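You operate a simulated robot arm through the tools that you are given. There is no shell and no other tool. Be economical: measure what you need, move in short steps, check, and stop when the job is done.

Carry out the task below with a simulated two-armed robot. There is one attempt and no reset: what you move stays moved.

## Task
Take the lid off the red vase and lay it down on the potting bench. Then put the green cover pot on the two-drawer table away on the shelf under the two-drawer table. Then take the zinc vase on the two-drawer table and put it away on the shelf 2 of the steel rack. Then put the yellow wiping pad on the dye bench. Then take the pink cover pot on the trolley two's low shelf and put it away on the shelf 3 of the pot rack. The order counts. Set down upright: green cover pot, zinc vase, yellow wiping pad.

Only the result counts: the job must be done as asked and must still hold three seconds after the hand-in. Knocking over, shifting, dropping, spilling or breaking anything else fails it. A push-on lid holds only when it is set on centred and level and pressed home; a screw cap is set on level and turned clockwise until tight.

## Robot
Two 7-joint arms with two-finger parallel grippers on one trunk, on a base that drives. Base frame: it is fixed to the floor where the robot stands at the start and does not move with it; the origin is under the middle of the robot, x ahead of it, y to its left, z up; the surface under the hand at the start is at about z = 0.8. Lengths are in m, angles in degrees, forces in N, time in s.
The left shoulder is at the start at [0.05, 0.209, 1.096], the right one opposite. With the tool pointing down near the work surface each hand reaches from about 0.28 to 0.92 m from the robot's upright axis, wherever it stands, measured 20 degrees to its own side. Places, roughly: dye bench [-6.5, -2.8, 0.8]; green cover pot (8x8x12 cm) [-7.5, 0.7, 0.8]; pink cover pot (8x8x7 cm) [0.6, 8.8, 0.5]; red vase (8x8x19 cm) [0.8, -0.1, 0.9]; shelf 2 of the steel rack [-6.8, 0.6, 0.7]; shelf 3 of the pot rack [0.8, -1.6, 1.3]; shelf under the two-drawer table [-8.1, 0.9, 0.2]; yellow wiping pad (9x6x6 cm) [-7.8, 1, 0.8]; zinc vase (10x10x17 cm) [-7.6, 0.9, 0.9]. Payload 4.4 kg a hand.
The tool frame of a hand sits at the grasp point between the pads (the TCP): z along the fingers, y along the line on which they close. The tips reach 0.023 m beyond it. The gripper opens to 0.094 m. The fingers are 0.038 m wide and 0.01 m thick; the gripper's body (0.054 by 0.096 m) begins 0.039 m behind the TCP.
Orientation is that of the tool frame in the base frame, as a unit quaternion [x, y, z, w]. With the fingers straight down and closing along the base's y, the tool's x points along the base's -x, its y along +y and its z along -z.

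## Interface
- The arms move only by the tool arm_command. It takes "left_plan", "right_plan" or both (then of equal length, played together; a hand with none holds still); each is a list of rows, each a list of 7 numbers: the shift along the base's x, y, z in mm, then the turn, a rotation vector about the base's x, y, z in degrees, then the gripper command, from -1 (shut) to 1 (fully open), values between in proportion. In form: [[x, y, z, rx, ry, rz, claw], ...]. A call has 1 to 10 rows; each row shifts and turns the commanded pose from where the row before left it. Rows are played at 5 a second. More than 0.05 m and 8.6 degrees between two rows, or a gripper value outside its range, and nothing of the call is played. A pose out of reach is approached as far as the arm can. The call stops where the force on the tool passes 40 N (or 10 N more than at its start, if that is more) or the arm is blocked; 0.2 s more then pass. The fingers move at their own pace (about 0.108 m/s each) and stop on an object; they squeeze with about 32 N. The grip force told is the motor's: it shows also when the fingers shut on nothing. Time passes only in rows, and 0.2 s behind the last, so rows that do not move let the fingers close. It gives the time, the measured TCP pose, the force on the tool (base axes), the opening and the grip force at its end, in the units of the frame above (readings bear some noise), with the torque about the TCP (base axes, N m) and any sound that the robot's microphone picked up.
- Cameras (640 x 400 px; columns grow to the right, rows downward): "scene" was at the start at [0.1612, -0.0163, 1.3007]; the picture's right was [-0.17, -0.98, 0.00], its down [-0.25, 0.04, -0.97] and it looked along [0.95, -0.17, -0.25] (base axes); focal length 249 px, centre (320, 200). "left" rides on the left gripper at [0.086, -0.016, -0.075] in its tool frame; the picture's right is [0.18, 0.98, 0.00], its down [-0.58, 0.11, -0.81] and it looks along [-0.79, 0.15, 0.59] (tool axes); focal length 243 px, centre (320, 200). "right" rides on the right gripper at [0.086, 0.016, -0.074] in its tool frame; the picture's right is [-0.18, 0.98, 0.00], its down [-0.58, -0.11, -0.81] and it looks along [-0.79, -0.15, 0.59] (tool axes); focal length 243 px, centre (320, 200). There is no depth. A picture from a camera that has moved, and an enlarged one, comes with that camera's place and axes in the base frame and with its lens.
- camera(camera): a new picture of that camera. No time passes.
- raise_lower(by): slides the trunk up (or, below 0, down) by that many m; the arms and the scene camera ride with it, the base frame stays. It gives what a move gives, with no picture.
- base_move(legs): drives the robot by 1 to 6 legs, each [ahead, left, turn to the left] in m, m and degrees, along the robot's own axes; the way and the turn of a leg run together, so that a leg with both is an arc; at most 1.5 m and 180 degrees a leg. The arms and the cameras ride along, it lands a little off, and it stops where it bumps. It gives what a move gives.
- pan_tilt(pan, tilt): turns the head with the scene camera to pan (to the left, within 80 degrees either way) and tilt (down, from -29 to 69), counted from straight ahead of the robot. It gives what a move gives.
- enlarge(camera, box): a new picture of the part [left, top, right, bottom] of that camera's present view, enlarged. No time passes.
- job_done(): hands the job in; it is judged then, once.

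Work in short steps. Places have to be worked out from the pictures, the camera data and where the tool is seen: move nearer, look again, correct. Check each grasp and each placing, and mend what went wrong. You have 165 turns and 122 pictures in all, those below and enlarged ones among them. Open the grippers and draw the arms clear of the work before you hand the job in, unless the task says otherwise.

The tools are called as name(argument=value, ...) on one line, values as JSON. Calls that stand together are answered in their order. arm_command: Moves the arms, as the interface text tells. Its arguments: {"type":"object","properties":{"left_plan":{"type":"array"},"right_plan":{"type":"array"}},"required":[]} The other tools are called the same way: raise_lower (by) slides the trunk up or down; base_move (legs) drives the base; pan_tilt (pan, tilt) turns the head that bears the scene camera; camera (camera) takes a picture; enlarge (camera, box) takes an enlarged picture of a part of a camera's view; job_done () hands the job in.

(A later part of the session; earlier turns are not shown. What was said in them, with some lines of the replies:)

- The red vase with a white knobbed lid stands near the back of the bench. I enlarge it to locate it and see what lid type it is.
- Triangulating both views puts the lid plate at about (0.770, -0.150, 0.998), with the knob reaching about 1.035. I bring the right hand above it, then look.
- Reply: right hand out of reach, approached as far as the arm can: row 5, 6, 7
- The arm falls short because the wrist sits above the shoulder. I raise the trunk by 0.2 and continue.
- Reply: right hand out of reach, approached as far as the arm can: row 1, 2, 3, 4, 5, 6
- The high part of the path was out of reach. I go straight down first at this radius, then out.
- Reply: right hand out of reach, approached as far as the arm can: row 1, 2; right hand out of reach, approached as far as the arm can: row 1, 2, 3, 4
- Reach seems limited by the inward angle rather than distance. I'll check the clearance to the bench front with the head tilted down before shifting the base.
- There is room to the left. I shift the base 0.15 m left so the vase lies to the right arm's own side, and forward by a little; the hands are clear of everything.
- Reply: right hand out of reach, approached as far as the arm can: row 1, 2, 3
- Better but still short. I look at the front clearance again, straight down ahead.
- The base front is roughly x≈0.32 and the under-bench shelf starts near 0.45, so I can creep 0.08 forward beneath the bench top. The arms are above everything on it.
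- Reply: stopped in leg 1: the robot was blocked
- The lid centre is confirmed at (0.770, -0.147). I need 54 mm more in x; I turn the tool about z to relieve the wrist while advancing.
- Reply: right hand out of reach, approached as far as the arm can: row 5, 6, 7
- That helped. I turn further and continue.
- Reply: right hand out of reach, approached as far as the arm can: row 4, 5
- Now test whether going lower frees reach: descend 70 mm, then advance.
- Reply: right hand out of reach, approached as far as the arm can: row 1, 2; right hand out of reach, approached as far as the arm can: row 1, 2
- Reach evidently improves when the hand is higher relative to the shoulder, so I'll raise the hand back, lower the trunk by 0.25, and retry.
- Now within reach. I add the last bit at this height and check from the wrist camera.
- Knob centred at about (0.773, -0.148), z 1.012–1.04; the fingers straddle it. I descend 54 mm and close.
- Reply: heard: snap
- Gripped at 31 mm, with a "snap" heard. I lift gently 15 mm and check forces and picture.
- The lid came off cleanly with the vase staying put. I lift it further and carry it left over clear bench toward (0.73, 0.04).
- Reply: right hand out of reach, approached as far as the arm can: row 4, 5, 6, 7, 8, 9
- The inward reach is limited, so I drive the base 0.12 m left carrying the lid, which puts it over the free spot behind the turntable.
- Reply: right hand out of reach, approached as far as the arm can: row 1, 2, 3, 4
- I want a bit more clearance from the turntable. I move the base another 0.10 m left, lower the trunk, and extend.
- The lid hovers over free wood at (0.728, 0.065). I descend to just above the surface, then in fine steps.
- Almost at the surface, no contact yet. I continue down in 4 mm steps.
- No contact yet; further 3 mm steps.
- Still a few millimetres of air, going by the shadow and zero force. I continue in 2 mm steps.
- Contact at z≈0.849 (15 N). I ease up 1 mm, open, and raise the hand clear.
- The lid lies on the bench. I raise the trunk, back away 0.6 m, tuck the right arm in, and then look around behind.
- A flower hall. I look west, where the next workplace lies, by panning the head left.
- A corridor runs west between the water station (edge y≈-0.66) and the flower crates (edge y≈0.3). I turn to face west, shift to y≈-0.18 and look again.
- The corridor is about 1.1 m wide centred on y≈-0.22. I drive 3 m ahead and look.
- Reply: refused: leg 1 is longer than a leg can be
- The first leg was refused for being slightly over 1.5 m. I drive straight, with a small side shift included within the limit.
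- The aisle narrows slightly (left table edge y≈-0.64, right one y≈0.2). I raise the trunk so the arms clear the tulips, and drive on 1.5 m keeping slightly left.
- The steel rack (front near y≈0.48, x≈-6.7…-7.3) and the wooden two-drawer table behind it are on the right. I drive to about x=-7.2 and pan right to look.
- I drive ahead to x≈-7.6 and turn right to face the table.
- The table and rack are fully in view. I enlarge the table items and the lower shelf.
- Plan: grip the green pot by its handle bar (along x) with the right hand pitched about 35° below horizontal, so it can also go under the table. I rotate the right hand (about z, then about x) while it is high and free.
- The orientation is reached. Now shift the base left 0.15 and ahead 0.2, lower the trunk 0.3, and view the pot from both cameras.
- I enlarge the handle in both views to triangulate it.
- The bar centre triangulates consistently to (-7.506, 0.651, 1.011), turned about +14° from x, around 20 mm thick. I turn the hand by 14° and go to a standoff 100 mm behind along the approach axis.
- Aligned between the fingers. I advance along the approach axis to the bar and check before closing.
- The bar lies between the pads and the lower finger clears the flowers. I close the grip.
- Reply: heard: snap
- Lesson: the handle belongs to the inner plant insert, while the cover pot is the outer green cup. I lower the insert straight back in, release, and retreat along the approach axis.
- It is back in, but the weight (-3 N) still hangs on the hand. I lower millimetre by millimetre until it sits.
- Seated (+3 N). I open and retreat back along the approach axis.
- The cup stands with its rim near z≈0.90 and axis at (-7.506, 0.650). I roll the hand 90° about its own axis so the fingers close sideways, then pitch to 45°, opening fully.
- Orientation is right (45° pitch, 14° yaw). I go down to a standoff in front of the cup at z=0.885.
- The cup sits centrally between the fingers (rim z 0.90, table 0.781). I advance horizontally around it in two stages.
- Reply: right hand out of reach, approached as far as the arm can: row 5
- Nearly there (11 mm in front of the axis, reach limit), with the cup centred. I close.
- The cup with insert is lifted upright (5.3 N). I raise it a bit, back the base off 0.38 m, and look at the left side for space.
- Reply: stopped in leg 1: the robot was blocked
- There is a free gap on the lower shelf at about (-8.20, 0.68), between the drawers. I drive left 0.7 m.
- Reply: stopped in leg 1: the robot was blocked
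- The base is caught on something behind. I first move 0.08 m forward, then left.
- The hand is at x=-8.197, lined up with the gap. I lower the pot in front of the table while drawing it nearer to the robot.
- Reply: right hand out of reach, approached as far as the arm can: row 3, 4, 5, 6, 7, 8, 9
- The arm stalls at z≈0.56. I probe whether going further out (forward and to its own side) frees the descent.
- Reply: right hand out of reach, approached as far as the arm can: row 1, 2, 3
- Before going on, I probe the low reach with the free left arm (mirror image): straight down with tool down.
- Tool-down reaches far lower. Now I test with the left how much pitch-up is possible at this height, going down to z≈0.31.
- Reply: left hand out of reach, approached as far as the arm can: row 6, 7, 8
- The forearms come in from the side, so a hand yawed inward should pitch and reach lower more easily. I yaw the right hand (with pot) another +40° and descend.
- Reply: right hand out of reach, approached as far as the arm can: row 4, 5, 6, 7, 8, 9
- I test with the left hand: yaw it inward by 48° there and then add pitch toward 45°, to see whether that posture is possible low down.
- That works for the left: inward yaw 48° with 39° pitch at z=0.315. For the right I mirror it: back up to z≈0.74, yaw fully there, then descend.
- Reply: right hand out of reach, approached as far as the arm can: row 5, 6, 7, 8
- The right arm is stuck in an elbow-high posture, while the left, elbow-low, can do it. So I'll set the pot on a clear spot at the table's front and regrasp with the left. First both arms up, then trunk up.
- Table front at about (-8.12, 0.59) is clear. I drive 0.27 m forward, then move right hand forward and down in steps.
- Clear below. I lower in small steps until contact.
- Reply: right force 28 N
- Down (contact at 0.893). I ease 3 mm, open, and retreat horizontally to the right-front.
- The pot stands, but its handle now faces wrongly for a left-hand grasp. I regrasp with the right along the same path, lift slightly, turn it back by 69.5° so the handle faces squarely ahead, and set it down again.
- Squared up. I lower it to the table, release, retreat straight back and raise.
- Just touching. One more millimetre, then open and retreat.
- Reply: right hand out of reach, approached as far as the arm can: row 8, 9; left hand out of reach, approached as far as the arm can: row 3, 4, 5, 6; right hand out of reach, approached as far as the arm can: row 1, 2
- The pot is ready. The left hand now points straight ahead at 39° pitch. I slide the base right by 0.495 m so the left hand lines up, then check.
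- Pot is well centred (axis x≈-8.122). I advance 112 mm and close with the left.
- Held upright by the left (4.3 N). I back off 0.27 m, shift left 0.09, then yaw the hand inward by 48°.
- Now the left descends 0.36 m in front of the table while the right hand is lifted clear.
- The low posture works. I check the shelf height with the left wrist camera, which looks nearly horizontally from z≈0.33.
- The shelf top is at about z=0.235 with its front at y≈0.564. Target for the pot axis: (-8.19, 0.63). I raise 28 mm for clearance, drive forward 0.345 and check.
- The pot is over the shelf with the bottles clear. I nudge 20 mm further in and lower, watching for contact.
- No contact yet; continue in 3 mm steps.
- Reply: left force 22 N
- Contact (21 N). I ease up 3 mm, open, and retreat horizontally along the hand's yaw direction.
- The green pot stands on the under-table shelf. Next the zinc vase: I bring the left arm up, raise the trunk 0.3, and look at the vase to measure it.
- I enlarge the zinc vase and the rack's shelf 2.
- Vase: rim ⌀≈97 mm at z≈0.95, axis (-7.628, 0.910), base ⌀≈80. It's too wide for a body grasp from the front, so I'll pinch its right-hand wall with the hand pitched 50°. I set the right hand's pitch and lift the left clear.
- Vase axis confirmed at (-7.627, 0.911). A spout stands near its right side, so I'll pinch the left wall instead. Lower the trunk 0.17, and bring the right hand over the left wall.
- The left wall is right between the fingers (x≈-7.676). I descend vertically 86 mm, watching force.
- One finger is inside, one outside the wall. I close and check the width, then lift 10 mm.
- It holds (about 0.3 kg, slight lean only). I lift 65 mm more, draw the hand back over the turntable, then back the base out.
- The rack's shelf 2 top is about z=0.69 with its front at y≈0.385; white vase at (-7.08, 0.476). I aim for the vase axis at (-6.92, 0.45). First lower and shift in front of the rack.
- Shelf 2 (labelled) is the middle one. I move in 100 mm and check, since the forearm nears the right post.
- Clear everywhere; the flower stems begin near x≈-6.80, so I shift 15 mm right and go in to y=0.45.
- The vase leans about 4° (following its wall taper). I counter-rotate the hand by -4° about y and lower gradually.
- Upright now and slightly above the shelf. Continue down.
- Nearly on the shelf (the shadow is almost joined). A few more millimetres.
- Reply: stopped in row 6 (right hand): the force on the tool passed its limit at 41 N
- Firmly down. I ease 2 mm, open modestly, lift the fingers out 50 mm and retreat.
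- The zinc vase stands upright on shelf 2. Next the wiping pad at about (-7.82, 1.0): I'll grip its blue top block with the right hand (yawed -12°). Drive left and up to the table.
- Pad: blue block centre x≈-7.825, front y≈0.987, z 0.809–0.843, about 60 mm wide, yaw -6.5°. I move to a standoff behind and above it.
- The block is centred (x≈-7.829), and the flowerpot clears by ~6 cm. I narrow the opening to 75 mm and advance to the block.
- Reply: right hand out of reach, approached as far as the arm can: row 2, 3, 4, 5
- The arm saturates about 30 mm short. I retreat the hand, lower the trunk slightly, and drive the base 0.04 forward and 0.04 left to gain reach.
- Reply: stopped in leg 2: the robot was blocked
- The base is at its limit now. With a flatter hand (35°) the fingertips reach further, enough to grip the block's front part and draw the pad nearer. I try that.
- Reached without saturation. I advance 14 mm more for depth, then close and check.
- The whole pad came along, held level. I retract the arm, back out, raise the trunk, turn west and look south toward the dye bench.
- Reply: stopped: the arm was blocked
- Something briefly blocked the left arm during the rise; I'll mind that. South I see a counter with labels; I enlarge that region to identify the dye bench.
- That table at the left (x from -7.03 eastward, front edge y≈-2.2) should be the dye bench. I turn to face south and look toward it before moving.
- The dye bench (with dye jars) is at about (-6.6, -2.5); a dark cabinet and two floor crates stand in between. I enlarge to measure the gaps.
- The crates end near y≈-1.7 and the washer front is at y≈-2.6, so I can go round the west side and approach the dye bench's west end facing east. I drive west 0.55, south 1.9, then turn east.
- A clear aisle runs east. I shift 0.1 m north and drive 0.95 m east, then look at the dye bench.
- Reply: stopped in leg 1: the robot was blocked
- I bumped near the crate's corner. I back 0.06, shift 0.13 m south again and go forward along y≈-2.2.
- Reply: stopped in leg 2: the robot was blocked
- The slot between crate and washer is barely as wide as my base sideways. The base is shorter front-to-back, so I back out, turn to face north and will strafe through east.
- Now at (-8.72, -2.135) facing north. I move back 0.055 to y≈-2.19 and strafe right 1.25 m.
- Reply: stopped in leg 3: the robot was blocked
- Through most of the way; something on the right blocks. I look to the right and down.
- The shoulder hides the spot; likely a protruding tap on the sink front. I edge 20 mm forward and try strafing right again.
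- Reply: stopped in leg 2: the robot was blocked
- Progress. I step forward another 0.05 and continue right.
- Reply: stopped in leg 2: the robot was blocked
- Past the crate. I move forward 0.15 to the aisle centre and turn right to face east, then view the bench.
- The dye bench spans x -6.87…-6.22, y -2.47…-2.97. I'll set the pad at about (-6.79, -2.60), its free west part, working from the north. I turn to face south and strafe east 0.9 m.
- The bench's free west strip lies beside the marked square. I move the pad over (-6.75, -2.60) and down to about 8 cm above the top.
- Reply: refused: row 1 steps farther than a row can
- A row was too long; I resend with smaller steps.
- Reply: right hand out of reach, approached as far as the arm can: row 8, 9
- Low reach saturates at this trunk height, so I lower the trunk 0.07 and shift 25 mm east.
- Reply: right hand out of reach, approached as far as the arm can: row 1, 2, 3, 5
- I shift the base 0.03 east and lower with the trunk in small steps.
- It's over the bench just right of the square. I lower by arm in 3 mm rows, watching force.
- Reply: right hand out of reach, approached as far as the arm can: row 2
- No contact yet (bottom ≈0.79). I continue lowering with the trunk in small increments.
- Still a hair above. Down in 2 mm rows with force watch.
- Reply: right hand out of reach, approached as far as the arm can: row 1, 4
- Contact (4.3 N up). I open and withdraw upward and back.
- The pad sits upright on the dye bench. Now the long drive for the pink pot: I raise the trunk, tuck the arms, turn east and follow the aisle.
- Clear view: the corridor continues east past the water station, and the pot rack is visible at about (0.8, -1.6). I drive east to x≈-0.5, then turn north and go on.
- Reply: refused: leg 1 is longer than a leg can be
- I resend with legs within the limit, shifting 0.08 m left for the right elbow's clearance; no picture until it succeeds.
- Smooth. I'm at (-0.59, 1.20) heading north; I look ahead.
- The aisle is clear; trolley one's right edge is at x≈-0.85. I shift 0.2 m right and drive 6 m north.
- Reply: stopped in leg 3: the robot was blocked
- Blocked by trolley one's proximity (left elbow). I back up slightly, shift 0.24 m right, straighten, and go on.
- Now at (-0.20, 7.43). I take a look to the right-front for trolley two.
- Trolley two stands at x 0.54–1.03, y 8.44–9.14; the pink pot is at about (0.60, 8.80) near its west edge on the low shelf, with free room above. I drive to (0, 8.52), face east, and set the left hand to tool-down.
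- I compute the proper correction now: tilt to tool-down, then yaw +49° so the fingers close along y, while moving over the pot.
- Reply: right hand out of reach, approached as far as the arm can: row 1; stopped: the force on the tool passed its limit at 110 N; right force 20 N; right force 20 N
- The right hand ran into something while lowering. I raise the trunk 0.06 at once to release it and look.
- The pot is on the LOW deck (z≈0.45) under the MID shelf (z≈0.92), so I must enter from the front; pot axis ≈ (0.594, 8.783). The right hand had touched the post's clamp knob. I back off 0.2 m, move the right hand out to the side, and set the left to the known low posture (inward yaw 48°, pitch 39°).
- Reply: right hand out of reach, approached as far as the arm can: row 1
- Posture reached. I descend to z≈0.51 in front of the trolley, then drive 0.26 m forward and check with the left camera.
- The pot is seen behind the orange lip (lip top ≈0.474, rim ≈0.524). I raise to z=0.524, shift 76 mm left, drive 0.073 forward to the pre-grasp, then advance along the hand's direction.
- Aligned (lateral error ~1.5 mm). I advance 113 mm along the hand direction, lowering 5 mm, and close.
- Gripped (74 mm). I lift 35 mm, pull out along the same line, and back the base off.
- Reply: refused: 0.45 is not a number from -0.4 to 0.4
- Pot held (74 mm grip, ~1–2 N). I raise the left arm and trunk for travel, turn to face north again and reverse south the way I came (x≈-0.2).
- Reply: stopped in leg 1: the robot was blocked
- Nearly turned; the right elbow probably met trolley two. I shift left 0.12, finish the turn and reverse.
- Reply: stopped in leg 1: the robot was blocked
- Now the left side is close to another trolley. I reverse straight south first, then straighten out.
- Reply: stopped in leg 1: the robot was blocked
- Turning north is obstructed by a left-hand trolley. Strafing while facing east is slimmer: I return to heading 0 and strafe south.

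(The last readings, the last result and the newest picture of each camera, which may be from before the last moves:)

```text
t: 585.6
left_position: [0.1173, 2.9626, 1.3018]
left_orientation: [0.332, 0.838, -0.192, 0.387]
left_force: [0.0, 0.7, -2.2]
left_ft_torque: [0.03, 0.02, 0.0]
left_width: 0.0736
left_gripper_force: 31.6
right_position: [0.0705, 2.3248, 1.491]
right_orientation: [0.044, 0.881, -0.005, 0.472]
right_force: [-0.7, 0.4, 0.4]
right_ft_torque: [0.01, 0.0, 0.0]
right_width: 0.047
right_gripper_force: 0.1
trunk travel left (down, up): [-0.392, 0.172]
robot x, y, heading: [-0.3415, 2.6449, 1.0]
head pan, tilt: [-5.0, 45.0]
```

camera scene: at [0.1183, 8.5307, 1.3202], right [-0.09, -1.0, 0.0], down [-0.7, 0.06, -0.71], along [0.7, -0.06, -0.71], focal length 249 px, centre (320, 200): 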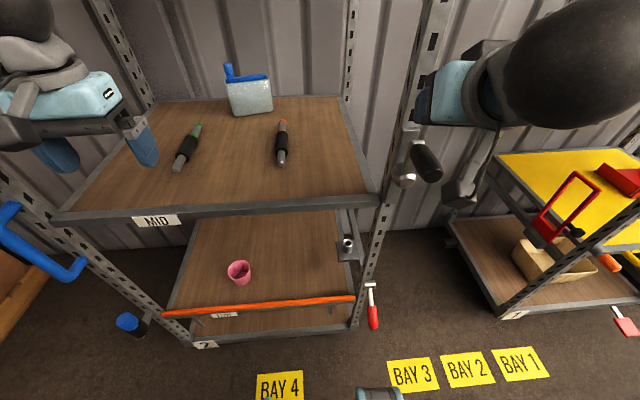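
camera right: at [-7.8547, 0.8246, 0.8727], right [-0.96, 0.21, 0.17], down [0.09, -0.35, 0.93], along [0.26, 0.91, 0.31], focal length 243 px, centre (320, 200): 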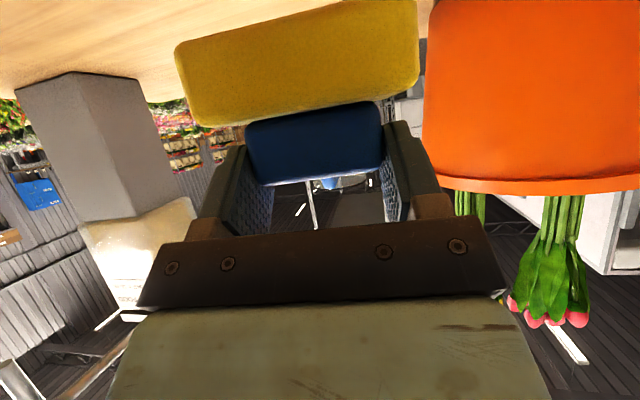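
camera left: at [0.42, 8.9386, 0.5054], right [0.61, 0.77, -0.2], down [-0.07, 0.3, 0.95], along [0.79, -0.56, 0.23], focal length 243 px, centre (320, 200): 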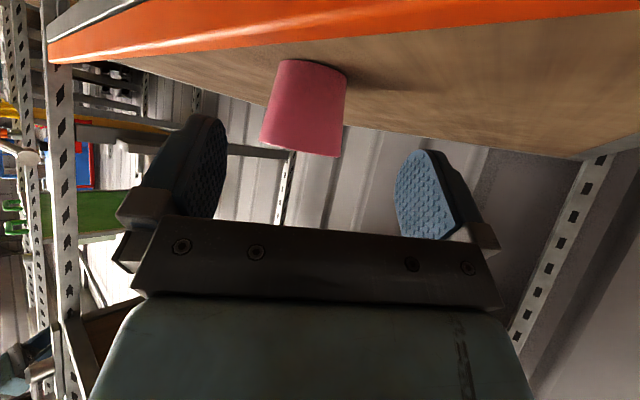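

Excellent. I continue strafing south to the pot rack and look at it.

base_move(legs=[[0, -1.45, -1.0], [0, -1.5, 0], [0, -1.43, 0]])

pan_tilt(pan=-5, tilt=18)

camera(camera="scene")

```text
t: 623.8
left_position: [0.1384, -1.4395, 1.3015]
left_orientation: [0.342, 0.834, -0.197, 0.385]
left_force: [0.6, 0.0, -1.9]
left_ft_torque: [0.02, -0.01, 0.01]
left_width: 0.0733
left_gripper_force: 32.3
right_position: [0.0774, -2.0755, 1.4914]
right_orientation: [0.053, 0.88, -0.01, 0.471]
right_force: [-0.1, -0.5, 0.5]
right_ft_torque: [0.05, -0.02, 0.0]
right_width: 0.0471
right_gripper_force: 0.1
trunk travel left (down, up): [-0.392, 0.172]
robot x, y, heading: [-0.33, -1.7453, -0.1]
head pan, tilt: [-5.0, 45.0]
```

```text
t: 624.7
left_position: [0.1393, -1.4405, 1.3]
left_orientation: [0.342, 0.835, -0.196, 0.385]
left_force: [-0.1, 0.0, -1.6]
left_ft_torque: [0.01, 0.01, 0.01]
left_width: 0.0732
left_gripper_force: 32.4
right_position: [0.0765, -2.0769, 1.4911]
right_orientation: [0.054, 0.88, -0.011, 0.471]
right_force: [0.1, 0.8, 0.8]
right_ft_torque: [-0.02, 0.01, 0.02]
right_width: 0.0471
right_gripper_force: 0.1
trunk travel left (down, up): [-0.392, 0.172]
robot x, y, heading: [-0.3293, -1.7461, -0.0]
head pan, tilt: [-5.0, 18.0]
```

```text
3 pictures are left
camera scene: at [-0.1663, -1.7547, 1.512], right [-0.09, -1.0, 0.0], down [-0.31, 0.03, -0.95], along [0.95, -0.09, -0.31], focal length 249 px, centre (320, 200)
```

scene: 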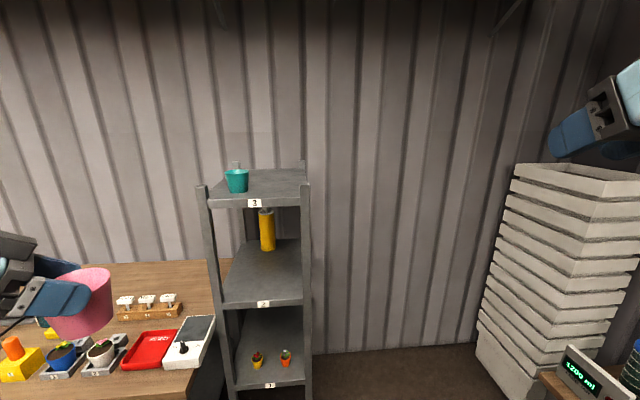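

Shelf 3 is the open top one, with a teal pot at its left; I'll set the pink pot at about (0.62, -1.71). I raise the trunk, drive in, extend, and check.

raise_lower(by=0.12)

base_move(legs=[[0, -0.2, 0], [0.36, 0, 0]])

arm_command(left_plan=[[28, -15, 0, 0, 0, 0, -1], [28, -15, 0, 0, 0, 0, -1], [28, -16, 0, 0, 0, 0, -1], [29, -16, 0, 0, 0, 0, -1], [0, 0, 0, 0, 0, 0, -1]])

pan_tilt(pan=20, tilt=38)

camera(camera="scene")

```text
t: 626.2
left_position: [0.1386, -1.4398, 1.4218]
left_orientation: [0.342, 0.834, -0.197, 0.385]
left_force: [0.3, -0.2, -1.5]
left_ft_torque: [-0.03, 0.03, 0.0]
left_width: 0.0733
left_gripper_force: 32.2
right_position: [0.0766, -2.0752, 1.611]
right_orientation: [0.053, 0.88, -0.01, 0.471]
right_force: [0.4, 0.1, 0.0]
right_ft_torque: [-0.01, 0.02, -0.01]
right_width: 0.0469
right_gripper_force: 0.0
trunk travel left (down, up): [-0.512, 0.052]
robot x, y, heading: [-0.3307, -1.7475, -0.0]
head pan, tilt: [-5.0, 18.0]
```

```text
t: 630.5
left_position: [0.4965, -1.6398, 1.4225]
left_orientation: [0.341, 0.834, -0.196, 0.386]
left_force: [0.1, -0.3, -2.1]
left_ft_torque: [-0.02, 0.03, 0.0]
left_width: 0.0734
left_gripper_force: 32.3
right_position: [0.4351, -2.2753, 1.6117]
right_orientation: [0.055, 0.88, -0.011, 0.471]
right_force: [0.1, 0.2, 0.3]
right_ft_torque: [0.01, -0.03, 0.01]
right_width: 0.0472
right_gripper_force: 0.1
trunk travel left (down, up): [-0.512, 0.052]
robot x, y, heading: [0.0317, -1.9417, -0.2]
head pan, tilt: [-5.0, 18.0]
```

```text
t: 631.7
left_position: [0.611, -1.7016, 1.4224]
left_orientation: [0.341, 0.835, -0.196, 0.386]
left_force: [-1.0, -0.1, -1.2]
left_ft_torque: [0.03, 0.02, 0.0]
left_width: 0.0733
left_gripper_force: 32.6
right_position: [0.4353, -2.276, 1.612]
right_orientation: [0.053, 0.88, -0.011, 0.472]
right_force: [-0.6, 0.3, -0.3]
right_ft_torque: [-0.01, -0.01, -0.01]
right_width: 0.0471
right_gripper_force: 0.2
trunk travel left (down, up): [-0.512, 0.052]
robot x, y, heading: [0.031, -1.9479, -0.0]
head pan, tilt: [-5.0, 18.0]
```

```text
t: 632.6
left_position: [0.6122, -1.7023, 1.4215]
left_orientation: [0.341, 0.834, -0.196, 0.386]
left_force: [0.9, 0.0, -0.9]
left_ft_torque: [0.03, 0.03, 0.03]
left_width: 0.0733
left_gripper_force: 31.4
right_position: [0.4384, -2.2767, 1.6107]
right_orientation: [0.055, 0.88, -0.011, 0.471]
right_force: [0.4, 0.0, -0.9]
right_ft_torque: [-0.02, 0.01, -0.01]
right_width: 0.0469
right_gripper_force: 0.1
trunk travel left (down, up): [-0.512, 0.052]
robot x, y, heading: [0.0316, -1.9404, -0.5]
head pan, tilt: [20.0, 38.0]
```

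```text
2 pictures are left
camera scene: at [0.1824, -1.9166, 1.6004], right [0.34, -0.94, 0.0], down [-0.58, -0.21, -0.79], along [0.74, 0.27, -0.62], focal length 249 px, centre (320, 200)
```

scene: 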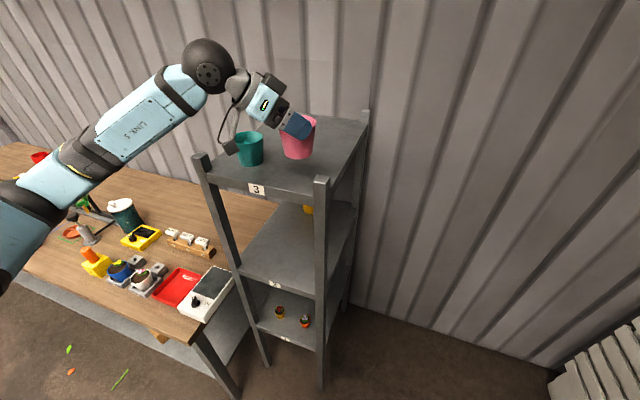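

The shelf front is at x≈0.585, top z≈1.265, so I place the pot deeper at (0.68, -1.72), right of the teal pot. Move in, descend in steps.

arm_command(left_plan=[[30, -6, 0, 0, 0, 0, -1], [31, -6, 0, 0, 0, 0, -1], [0, 0, -25, 0, 0, 0, -1], [0, 0, -25, 0, 0, 0, -1], [0, 0, -15, 0, 0, 0, -1], [0, 0, 0, 0, 0, 0, -1]])

arm_command(left_plan=[[0, 0, -3, 0, 0, 0, -1], [0, 0, -3, 0, 0, 0, -1], [0, 0, -3, 0, 0, 0, -1], [0, 0, -3, 0, 0, 0, -1], [0, 0, 0, 0, 0, 0, -1]])

```text
t: 634.0
left_position: [0.6717, -1.7124, 1.3566]
left_orientation: [0.341, 0.835, -0.196, 0.386]
left_force: [-0.1, -0.1, -2.2]
left_ft_torque: [0.03, 0.05, -0.02]
left_width: 0.0733
left_gripper_force: 31.7
right_position: [0.436, -2.2747, 1.6111]
right_orientation: [0.054, 0.88, -0.011, 0.471]
right_force: [0.1, -1.1, -0.3]
right_ft_torque: [-0.04, -0.02, -0.03]
right_width: 0.047
right_gripper_force: 0.0
trunk travel left (down, up): [-0.512, 0.052]
robot x, y, heading: [0.0312, -1.9444, -0.1]
head pan, tilt: [20.0, 38.0]
```

```text
t: 635.2
left_position: [0.6712, -1.713, 1.3477]
left_orientation: [0.341, 0.834, -0.195, 0.388]
left_force: [5.6, 2.8, 21.6]
left_ft_torque: [-0.28, 0.0, 0.07]
left_width: 0.0739
left_gripper_force: 31.8
right_position: [0.4351, -2.2756, 1.6119]
right_orientation: [0.053, 0.88, -0.01, 0.472]
right_force: [0.4, 0.0, -0.2]
right_ft_torque: [0.0, -0.04, 0.02]
right_width: 0.0471
right_gripper_force: 0.1
trunk travel left (down, up): [-0.512, 0.052]
robot x, y, heading: [0.0316, -1.9458, -0.0]
head pan, tilt: [20.0, 38.0]
```

Contact on the shelf (22 N). I ease 3 mm, open, and retreat along the hand direction, then check.

arm_command(left_plan=[[0, 0, 3, 0, 0, 0, -1], [0, 0, 0, 0, 0, 0, 1], [0, 0, 0, 0, 0, 0, 1], [0, 0, 0, 0, 0, 0, 1], [-10, 11, 0, 0, 0, 0, 1], [-20, 22, 4, 0, 0, 0, 1], [-20, 22, 10, 0, 0, 0, 1], [-20, 18, 30, 0, 0, 0, 1], [-20, 0, 40, 0, 0, 0, 1], [0, 0, 0, 0, 0, 0, 1]])

base_move(legs=[[-0.35, 0, 0]])

camera(camera="scene")

```text
t: 637.4
left_position: [0.6313, -1.6917, 1.3953]
left_orientation: [0.34, 0.835, -0.196, 0.386]
left_force: [0.5, 0.1, 0.5]
left_ft_torque: [0.0, 0.01, -0.04]
left_width: 0.094
left_gripper_force: 0.1
left hand out of reach, approached as far as the arm can: row 6, 7, 8
right_position: [0.4378, -2.2762, 1.6116]
right_orientation: [0.054, 0.881, -0.011, 0.471]
right_force: [0.4, 0.2, 1.1]
right_ft_torque: [0.0, -0.01, -0.01]
right_width: 0.047
right_gripper_force: 0.2
trunk travel left (down, up): [-0.512, 0.052]
robot x, y, heading: [0.0318, -1.9473, 0.1]
head pan, tilt: [20.0, 38.0]
```

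```text
t: 639.6
left_position: [0.2819, -1.6933, 1.3947]
left_orientation: [0.343, 0.834, -0.197, 0.385]
left_force: [-0.2, -0.1, 0.3]
left_ft_torque: [-0.01, 0.0, 0.01]
left_width: 0.094
left_gripper_force: 0.0
right_position: [0.0881, -2.2765, 1.6101]
right_orientation: [0.055, 0.881, -0.011, 0.47]
right_force: [-0.1, -0.1, 0.0]
right_ft_torque: [-0.02, -0.02, 0.03]
right_width: 0.0469
right_gripper_force: 0.1
trunk travel left (down, up): [-0.512, 0.052]
robot x, y, heading: [-0.3169, -1.9437, -0.7]
head pan, tilt: [20.0, 38.0]
```

```text
1 pictures are left
camera scene: at [-0.1655, -1.9154, 1.6002], right [0.34, -0.94, 0.0], down [-0.58, -0.21, -0.79], along [0.74, 0.26, -0.62], focal length 249 px, centre (320, 200)
```

scene: 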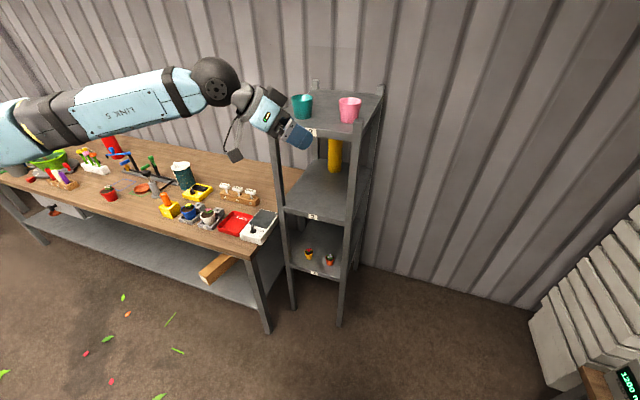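

The pink pot stands upright on shelf 3 next to the untouched teal pot, both grippers are open and clear, and the other four placings were checked when they were made. I hand in.

job_done()

```text
The job is handed in.
```

I finished all five steps in the order asked and handed the job in; I have not seen the verdict.

- **Red vase lid:** lies on the potting bench.
- **Green cover pot:** stands on the shelf under the two-drawer table, with its plant insert still inside. On the way I pulled the insert up by its handle, put it back, and set the pot down on the table twice.
- **Zinc vase:** stands upright on shelf 2 of the steel rack.
- **Yellow wiping pad:** sits upright on the dye bench.
- **Pink cover pot:** stands on shelf 3 of the pot rack, beside the teal pot.

There were some bumps:

- The base or arms were stopped by furniture, a floor crate or trolleys several times.
- The right hand pressed on a knob on trolley two's post at about 110 N before it stopped.
- The left arm was blocked once by something I never identified.

I saw nothing fallen or moved in later pictures, but I did not check each of those spots again.
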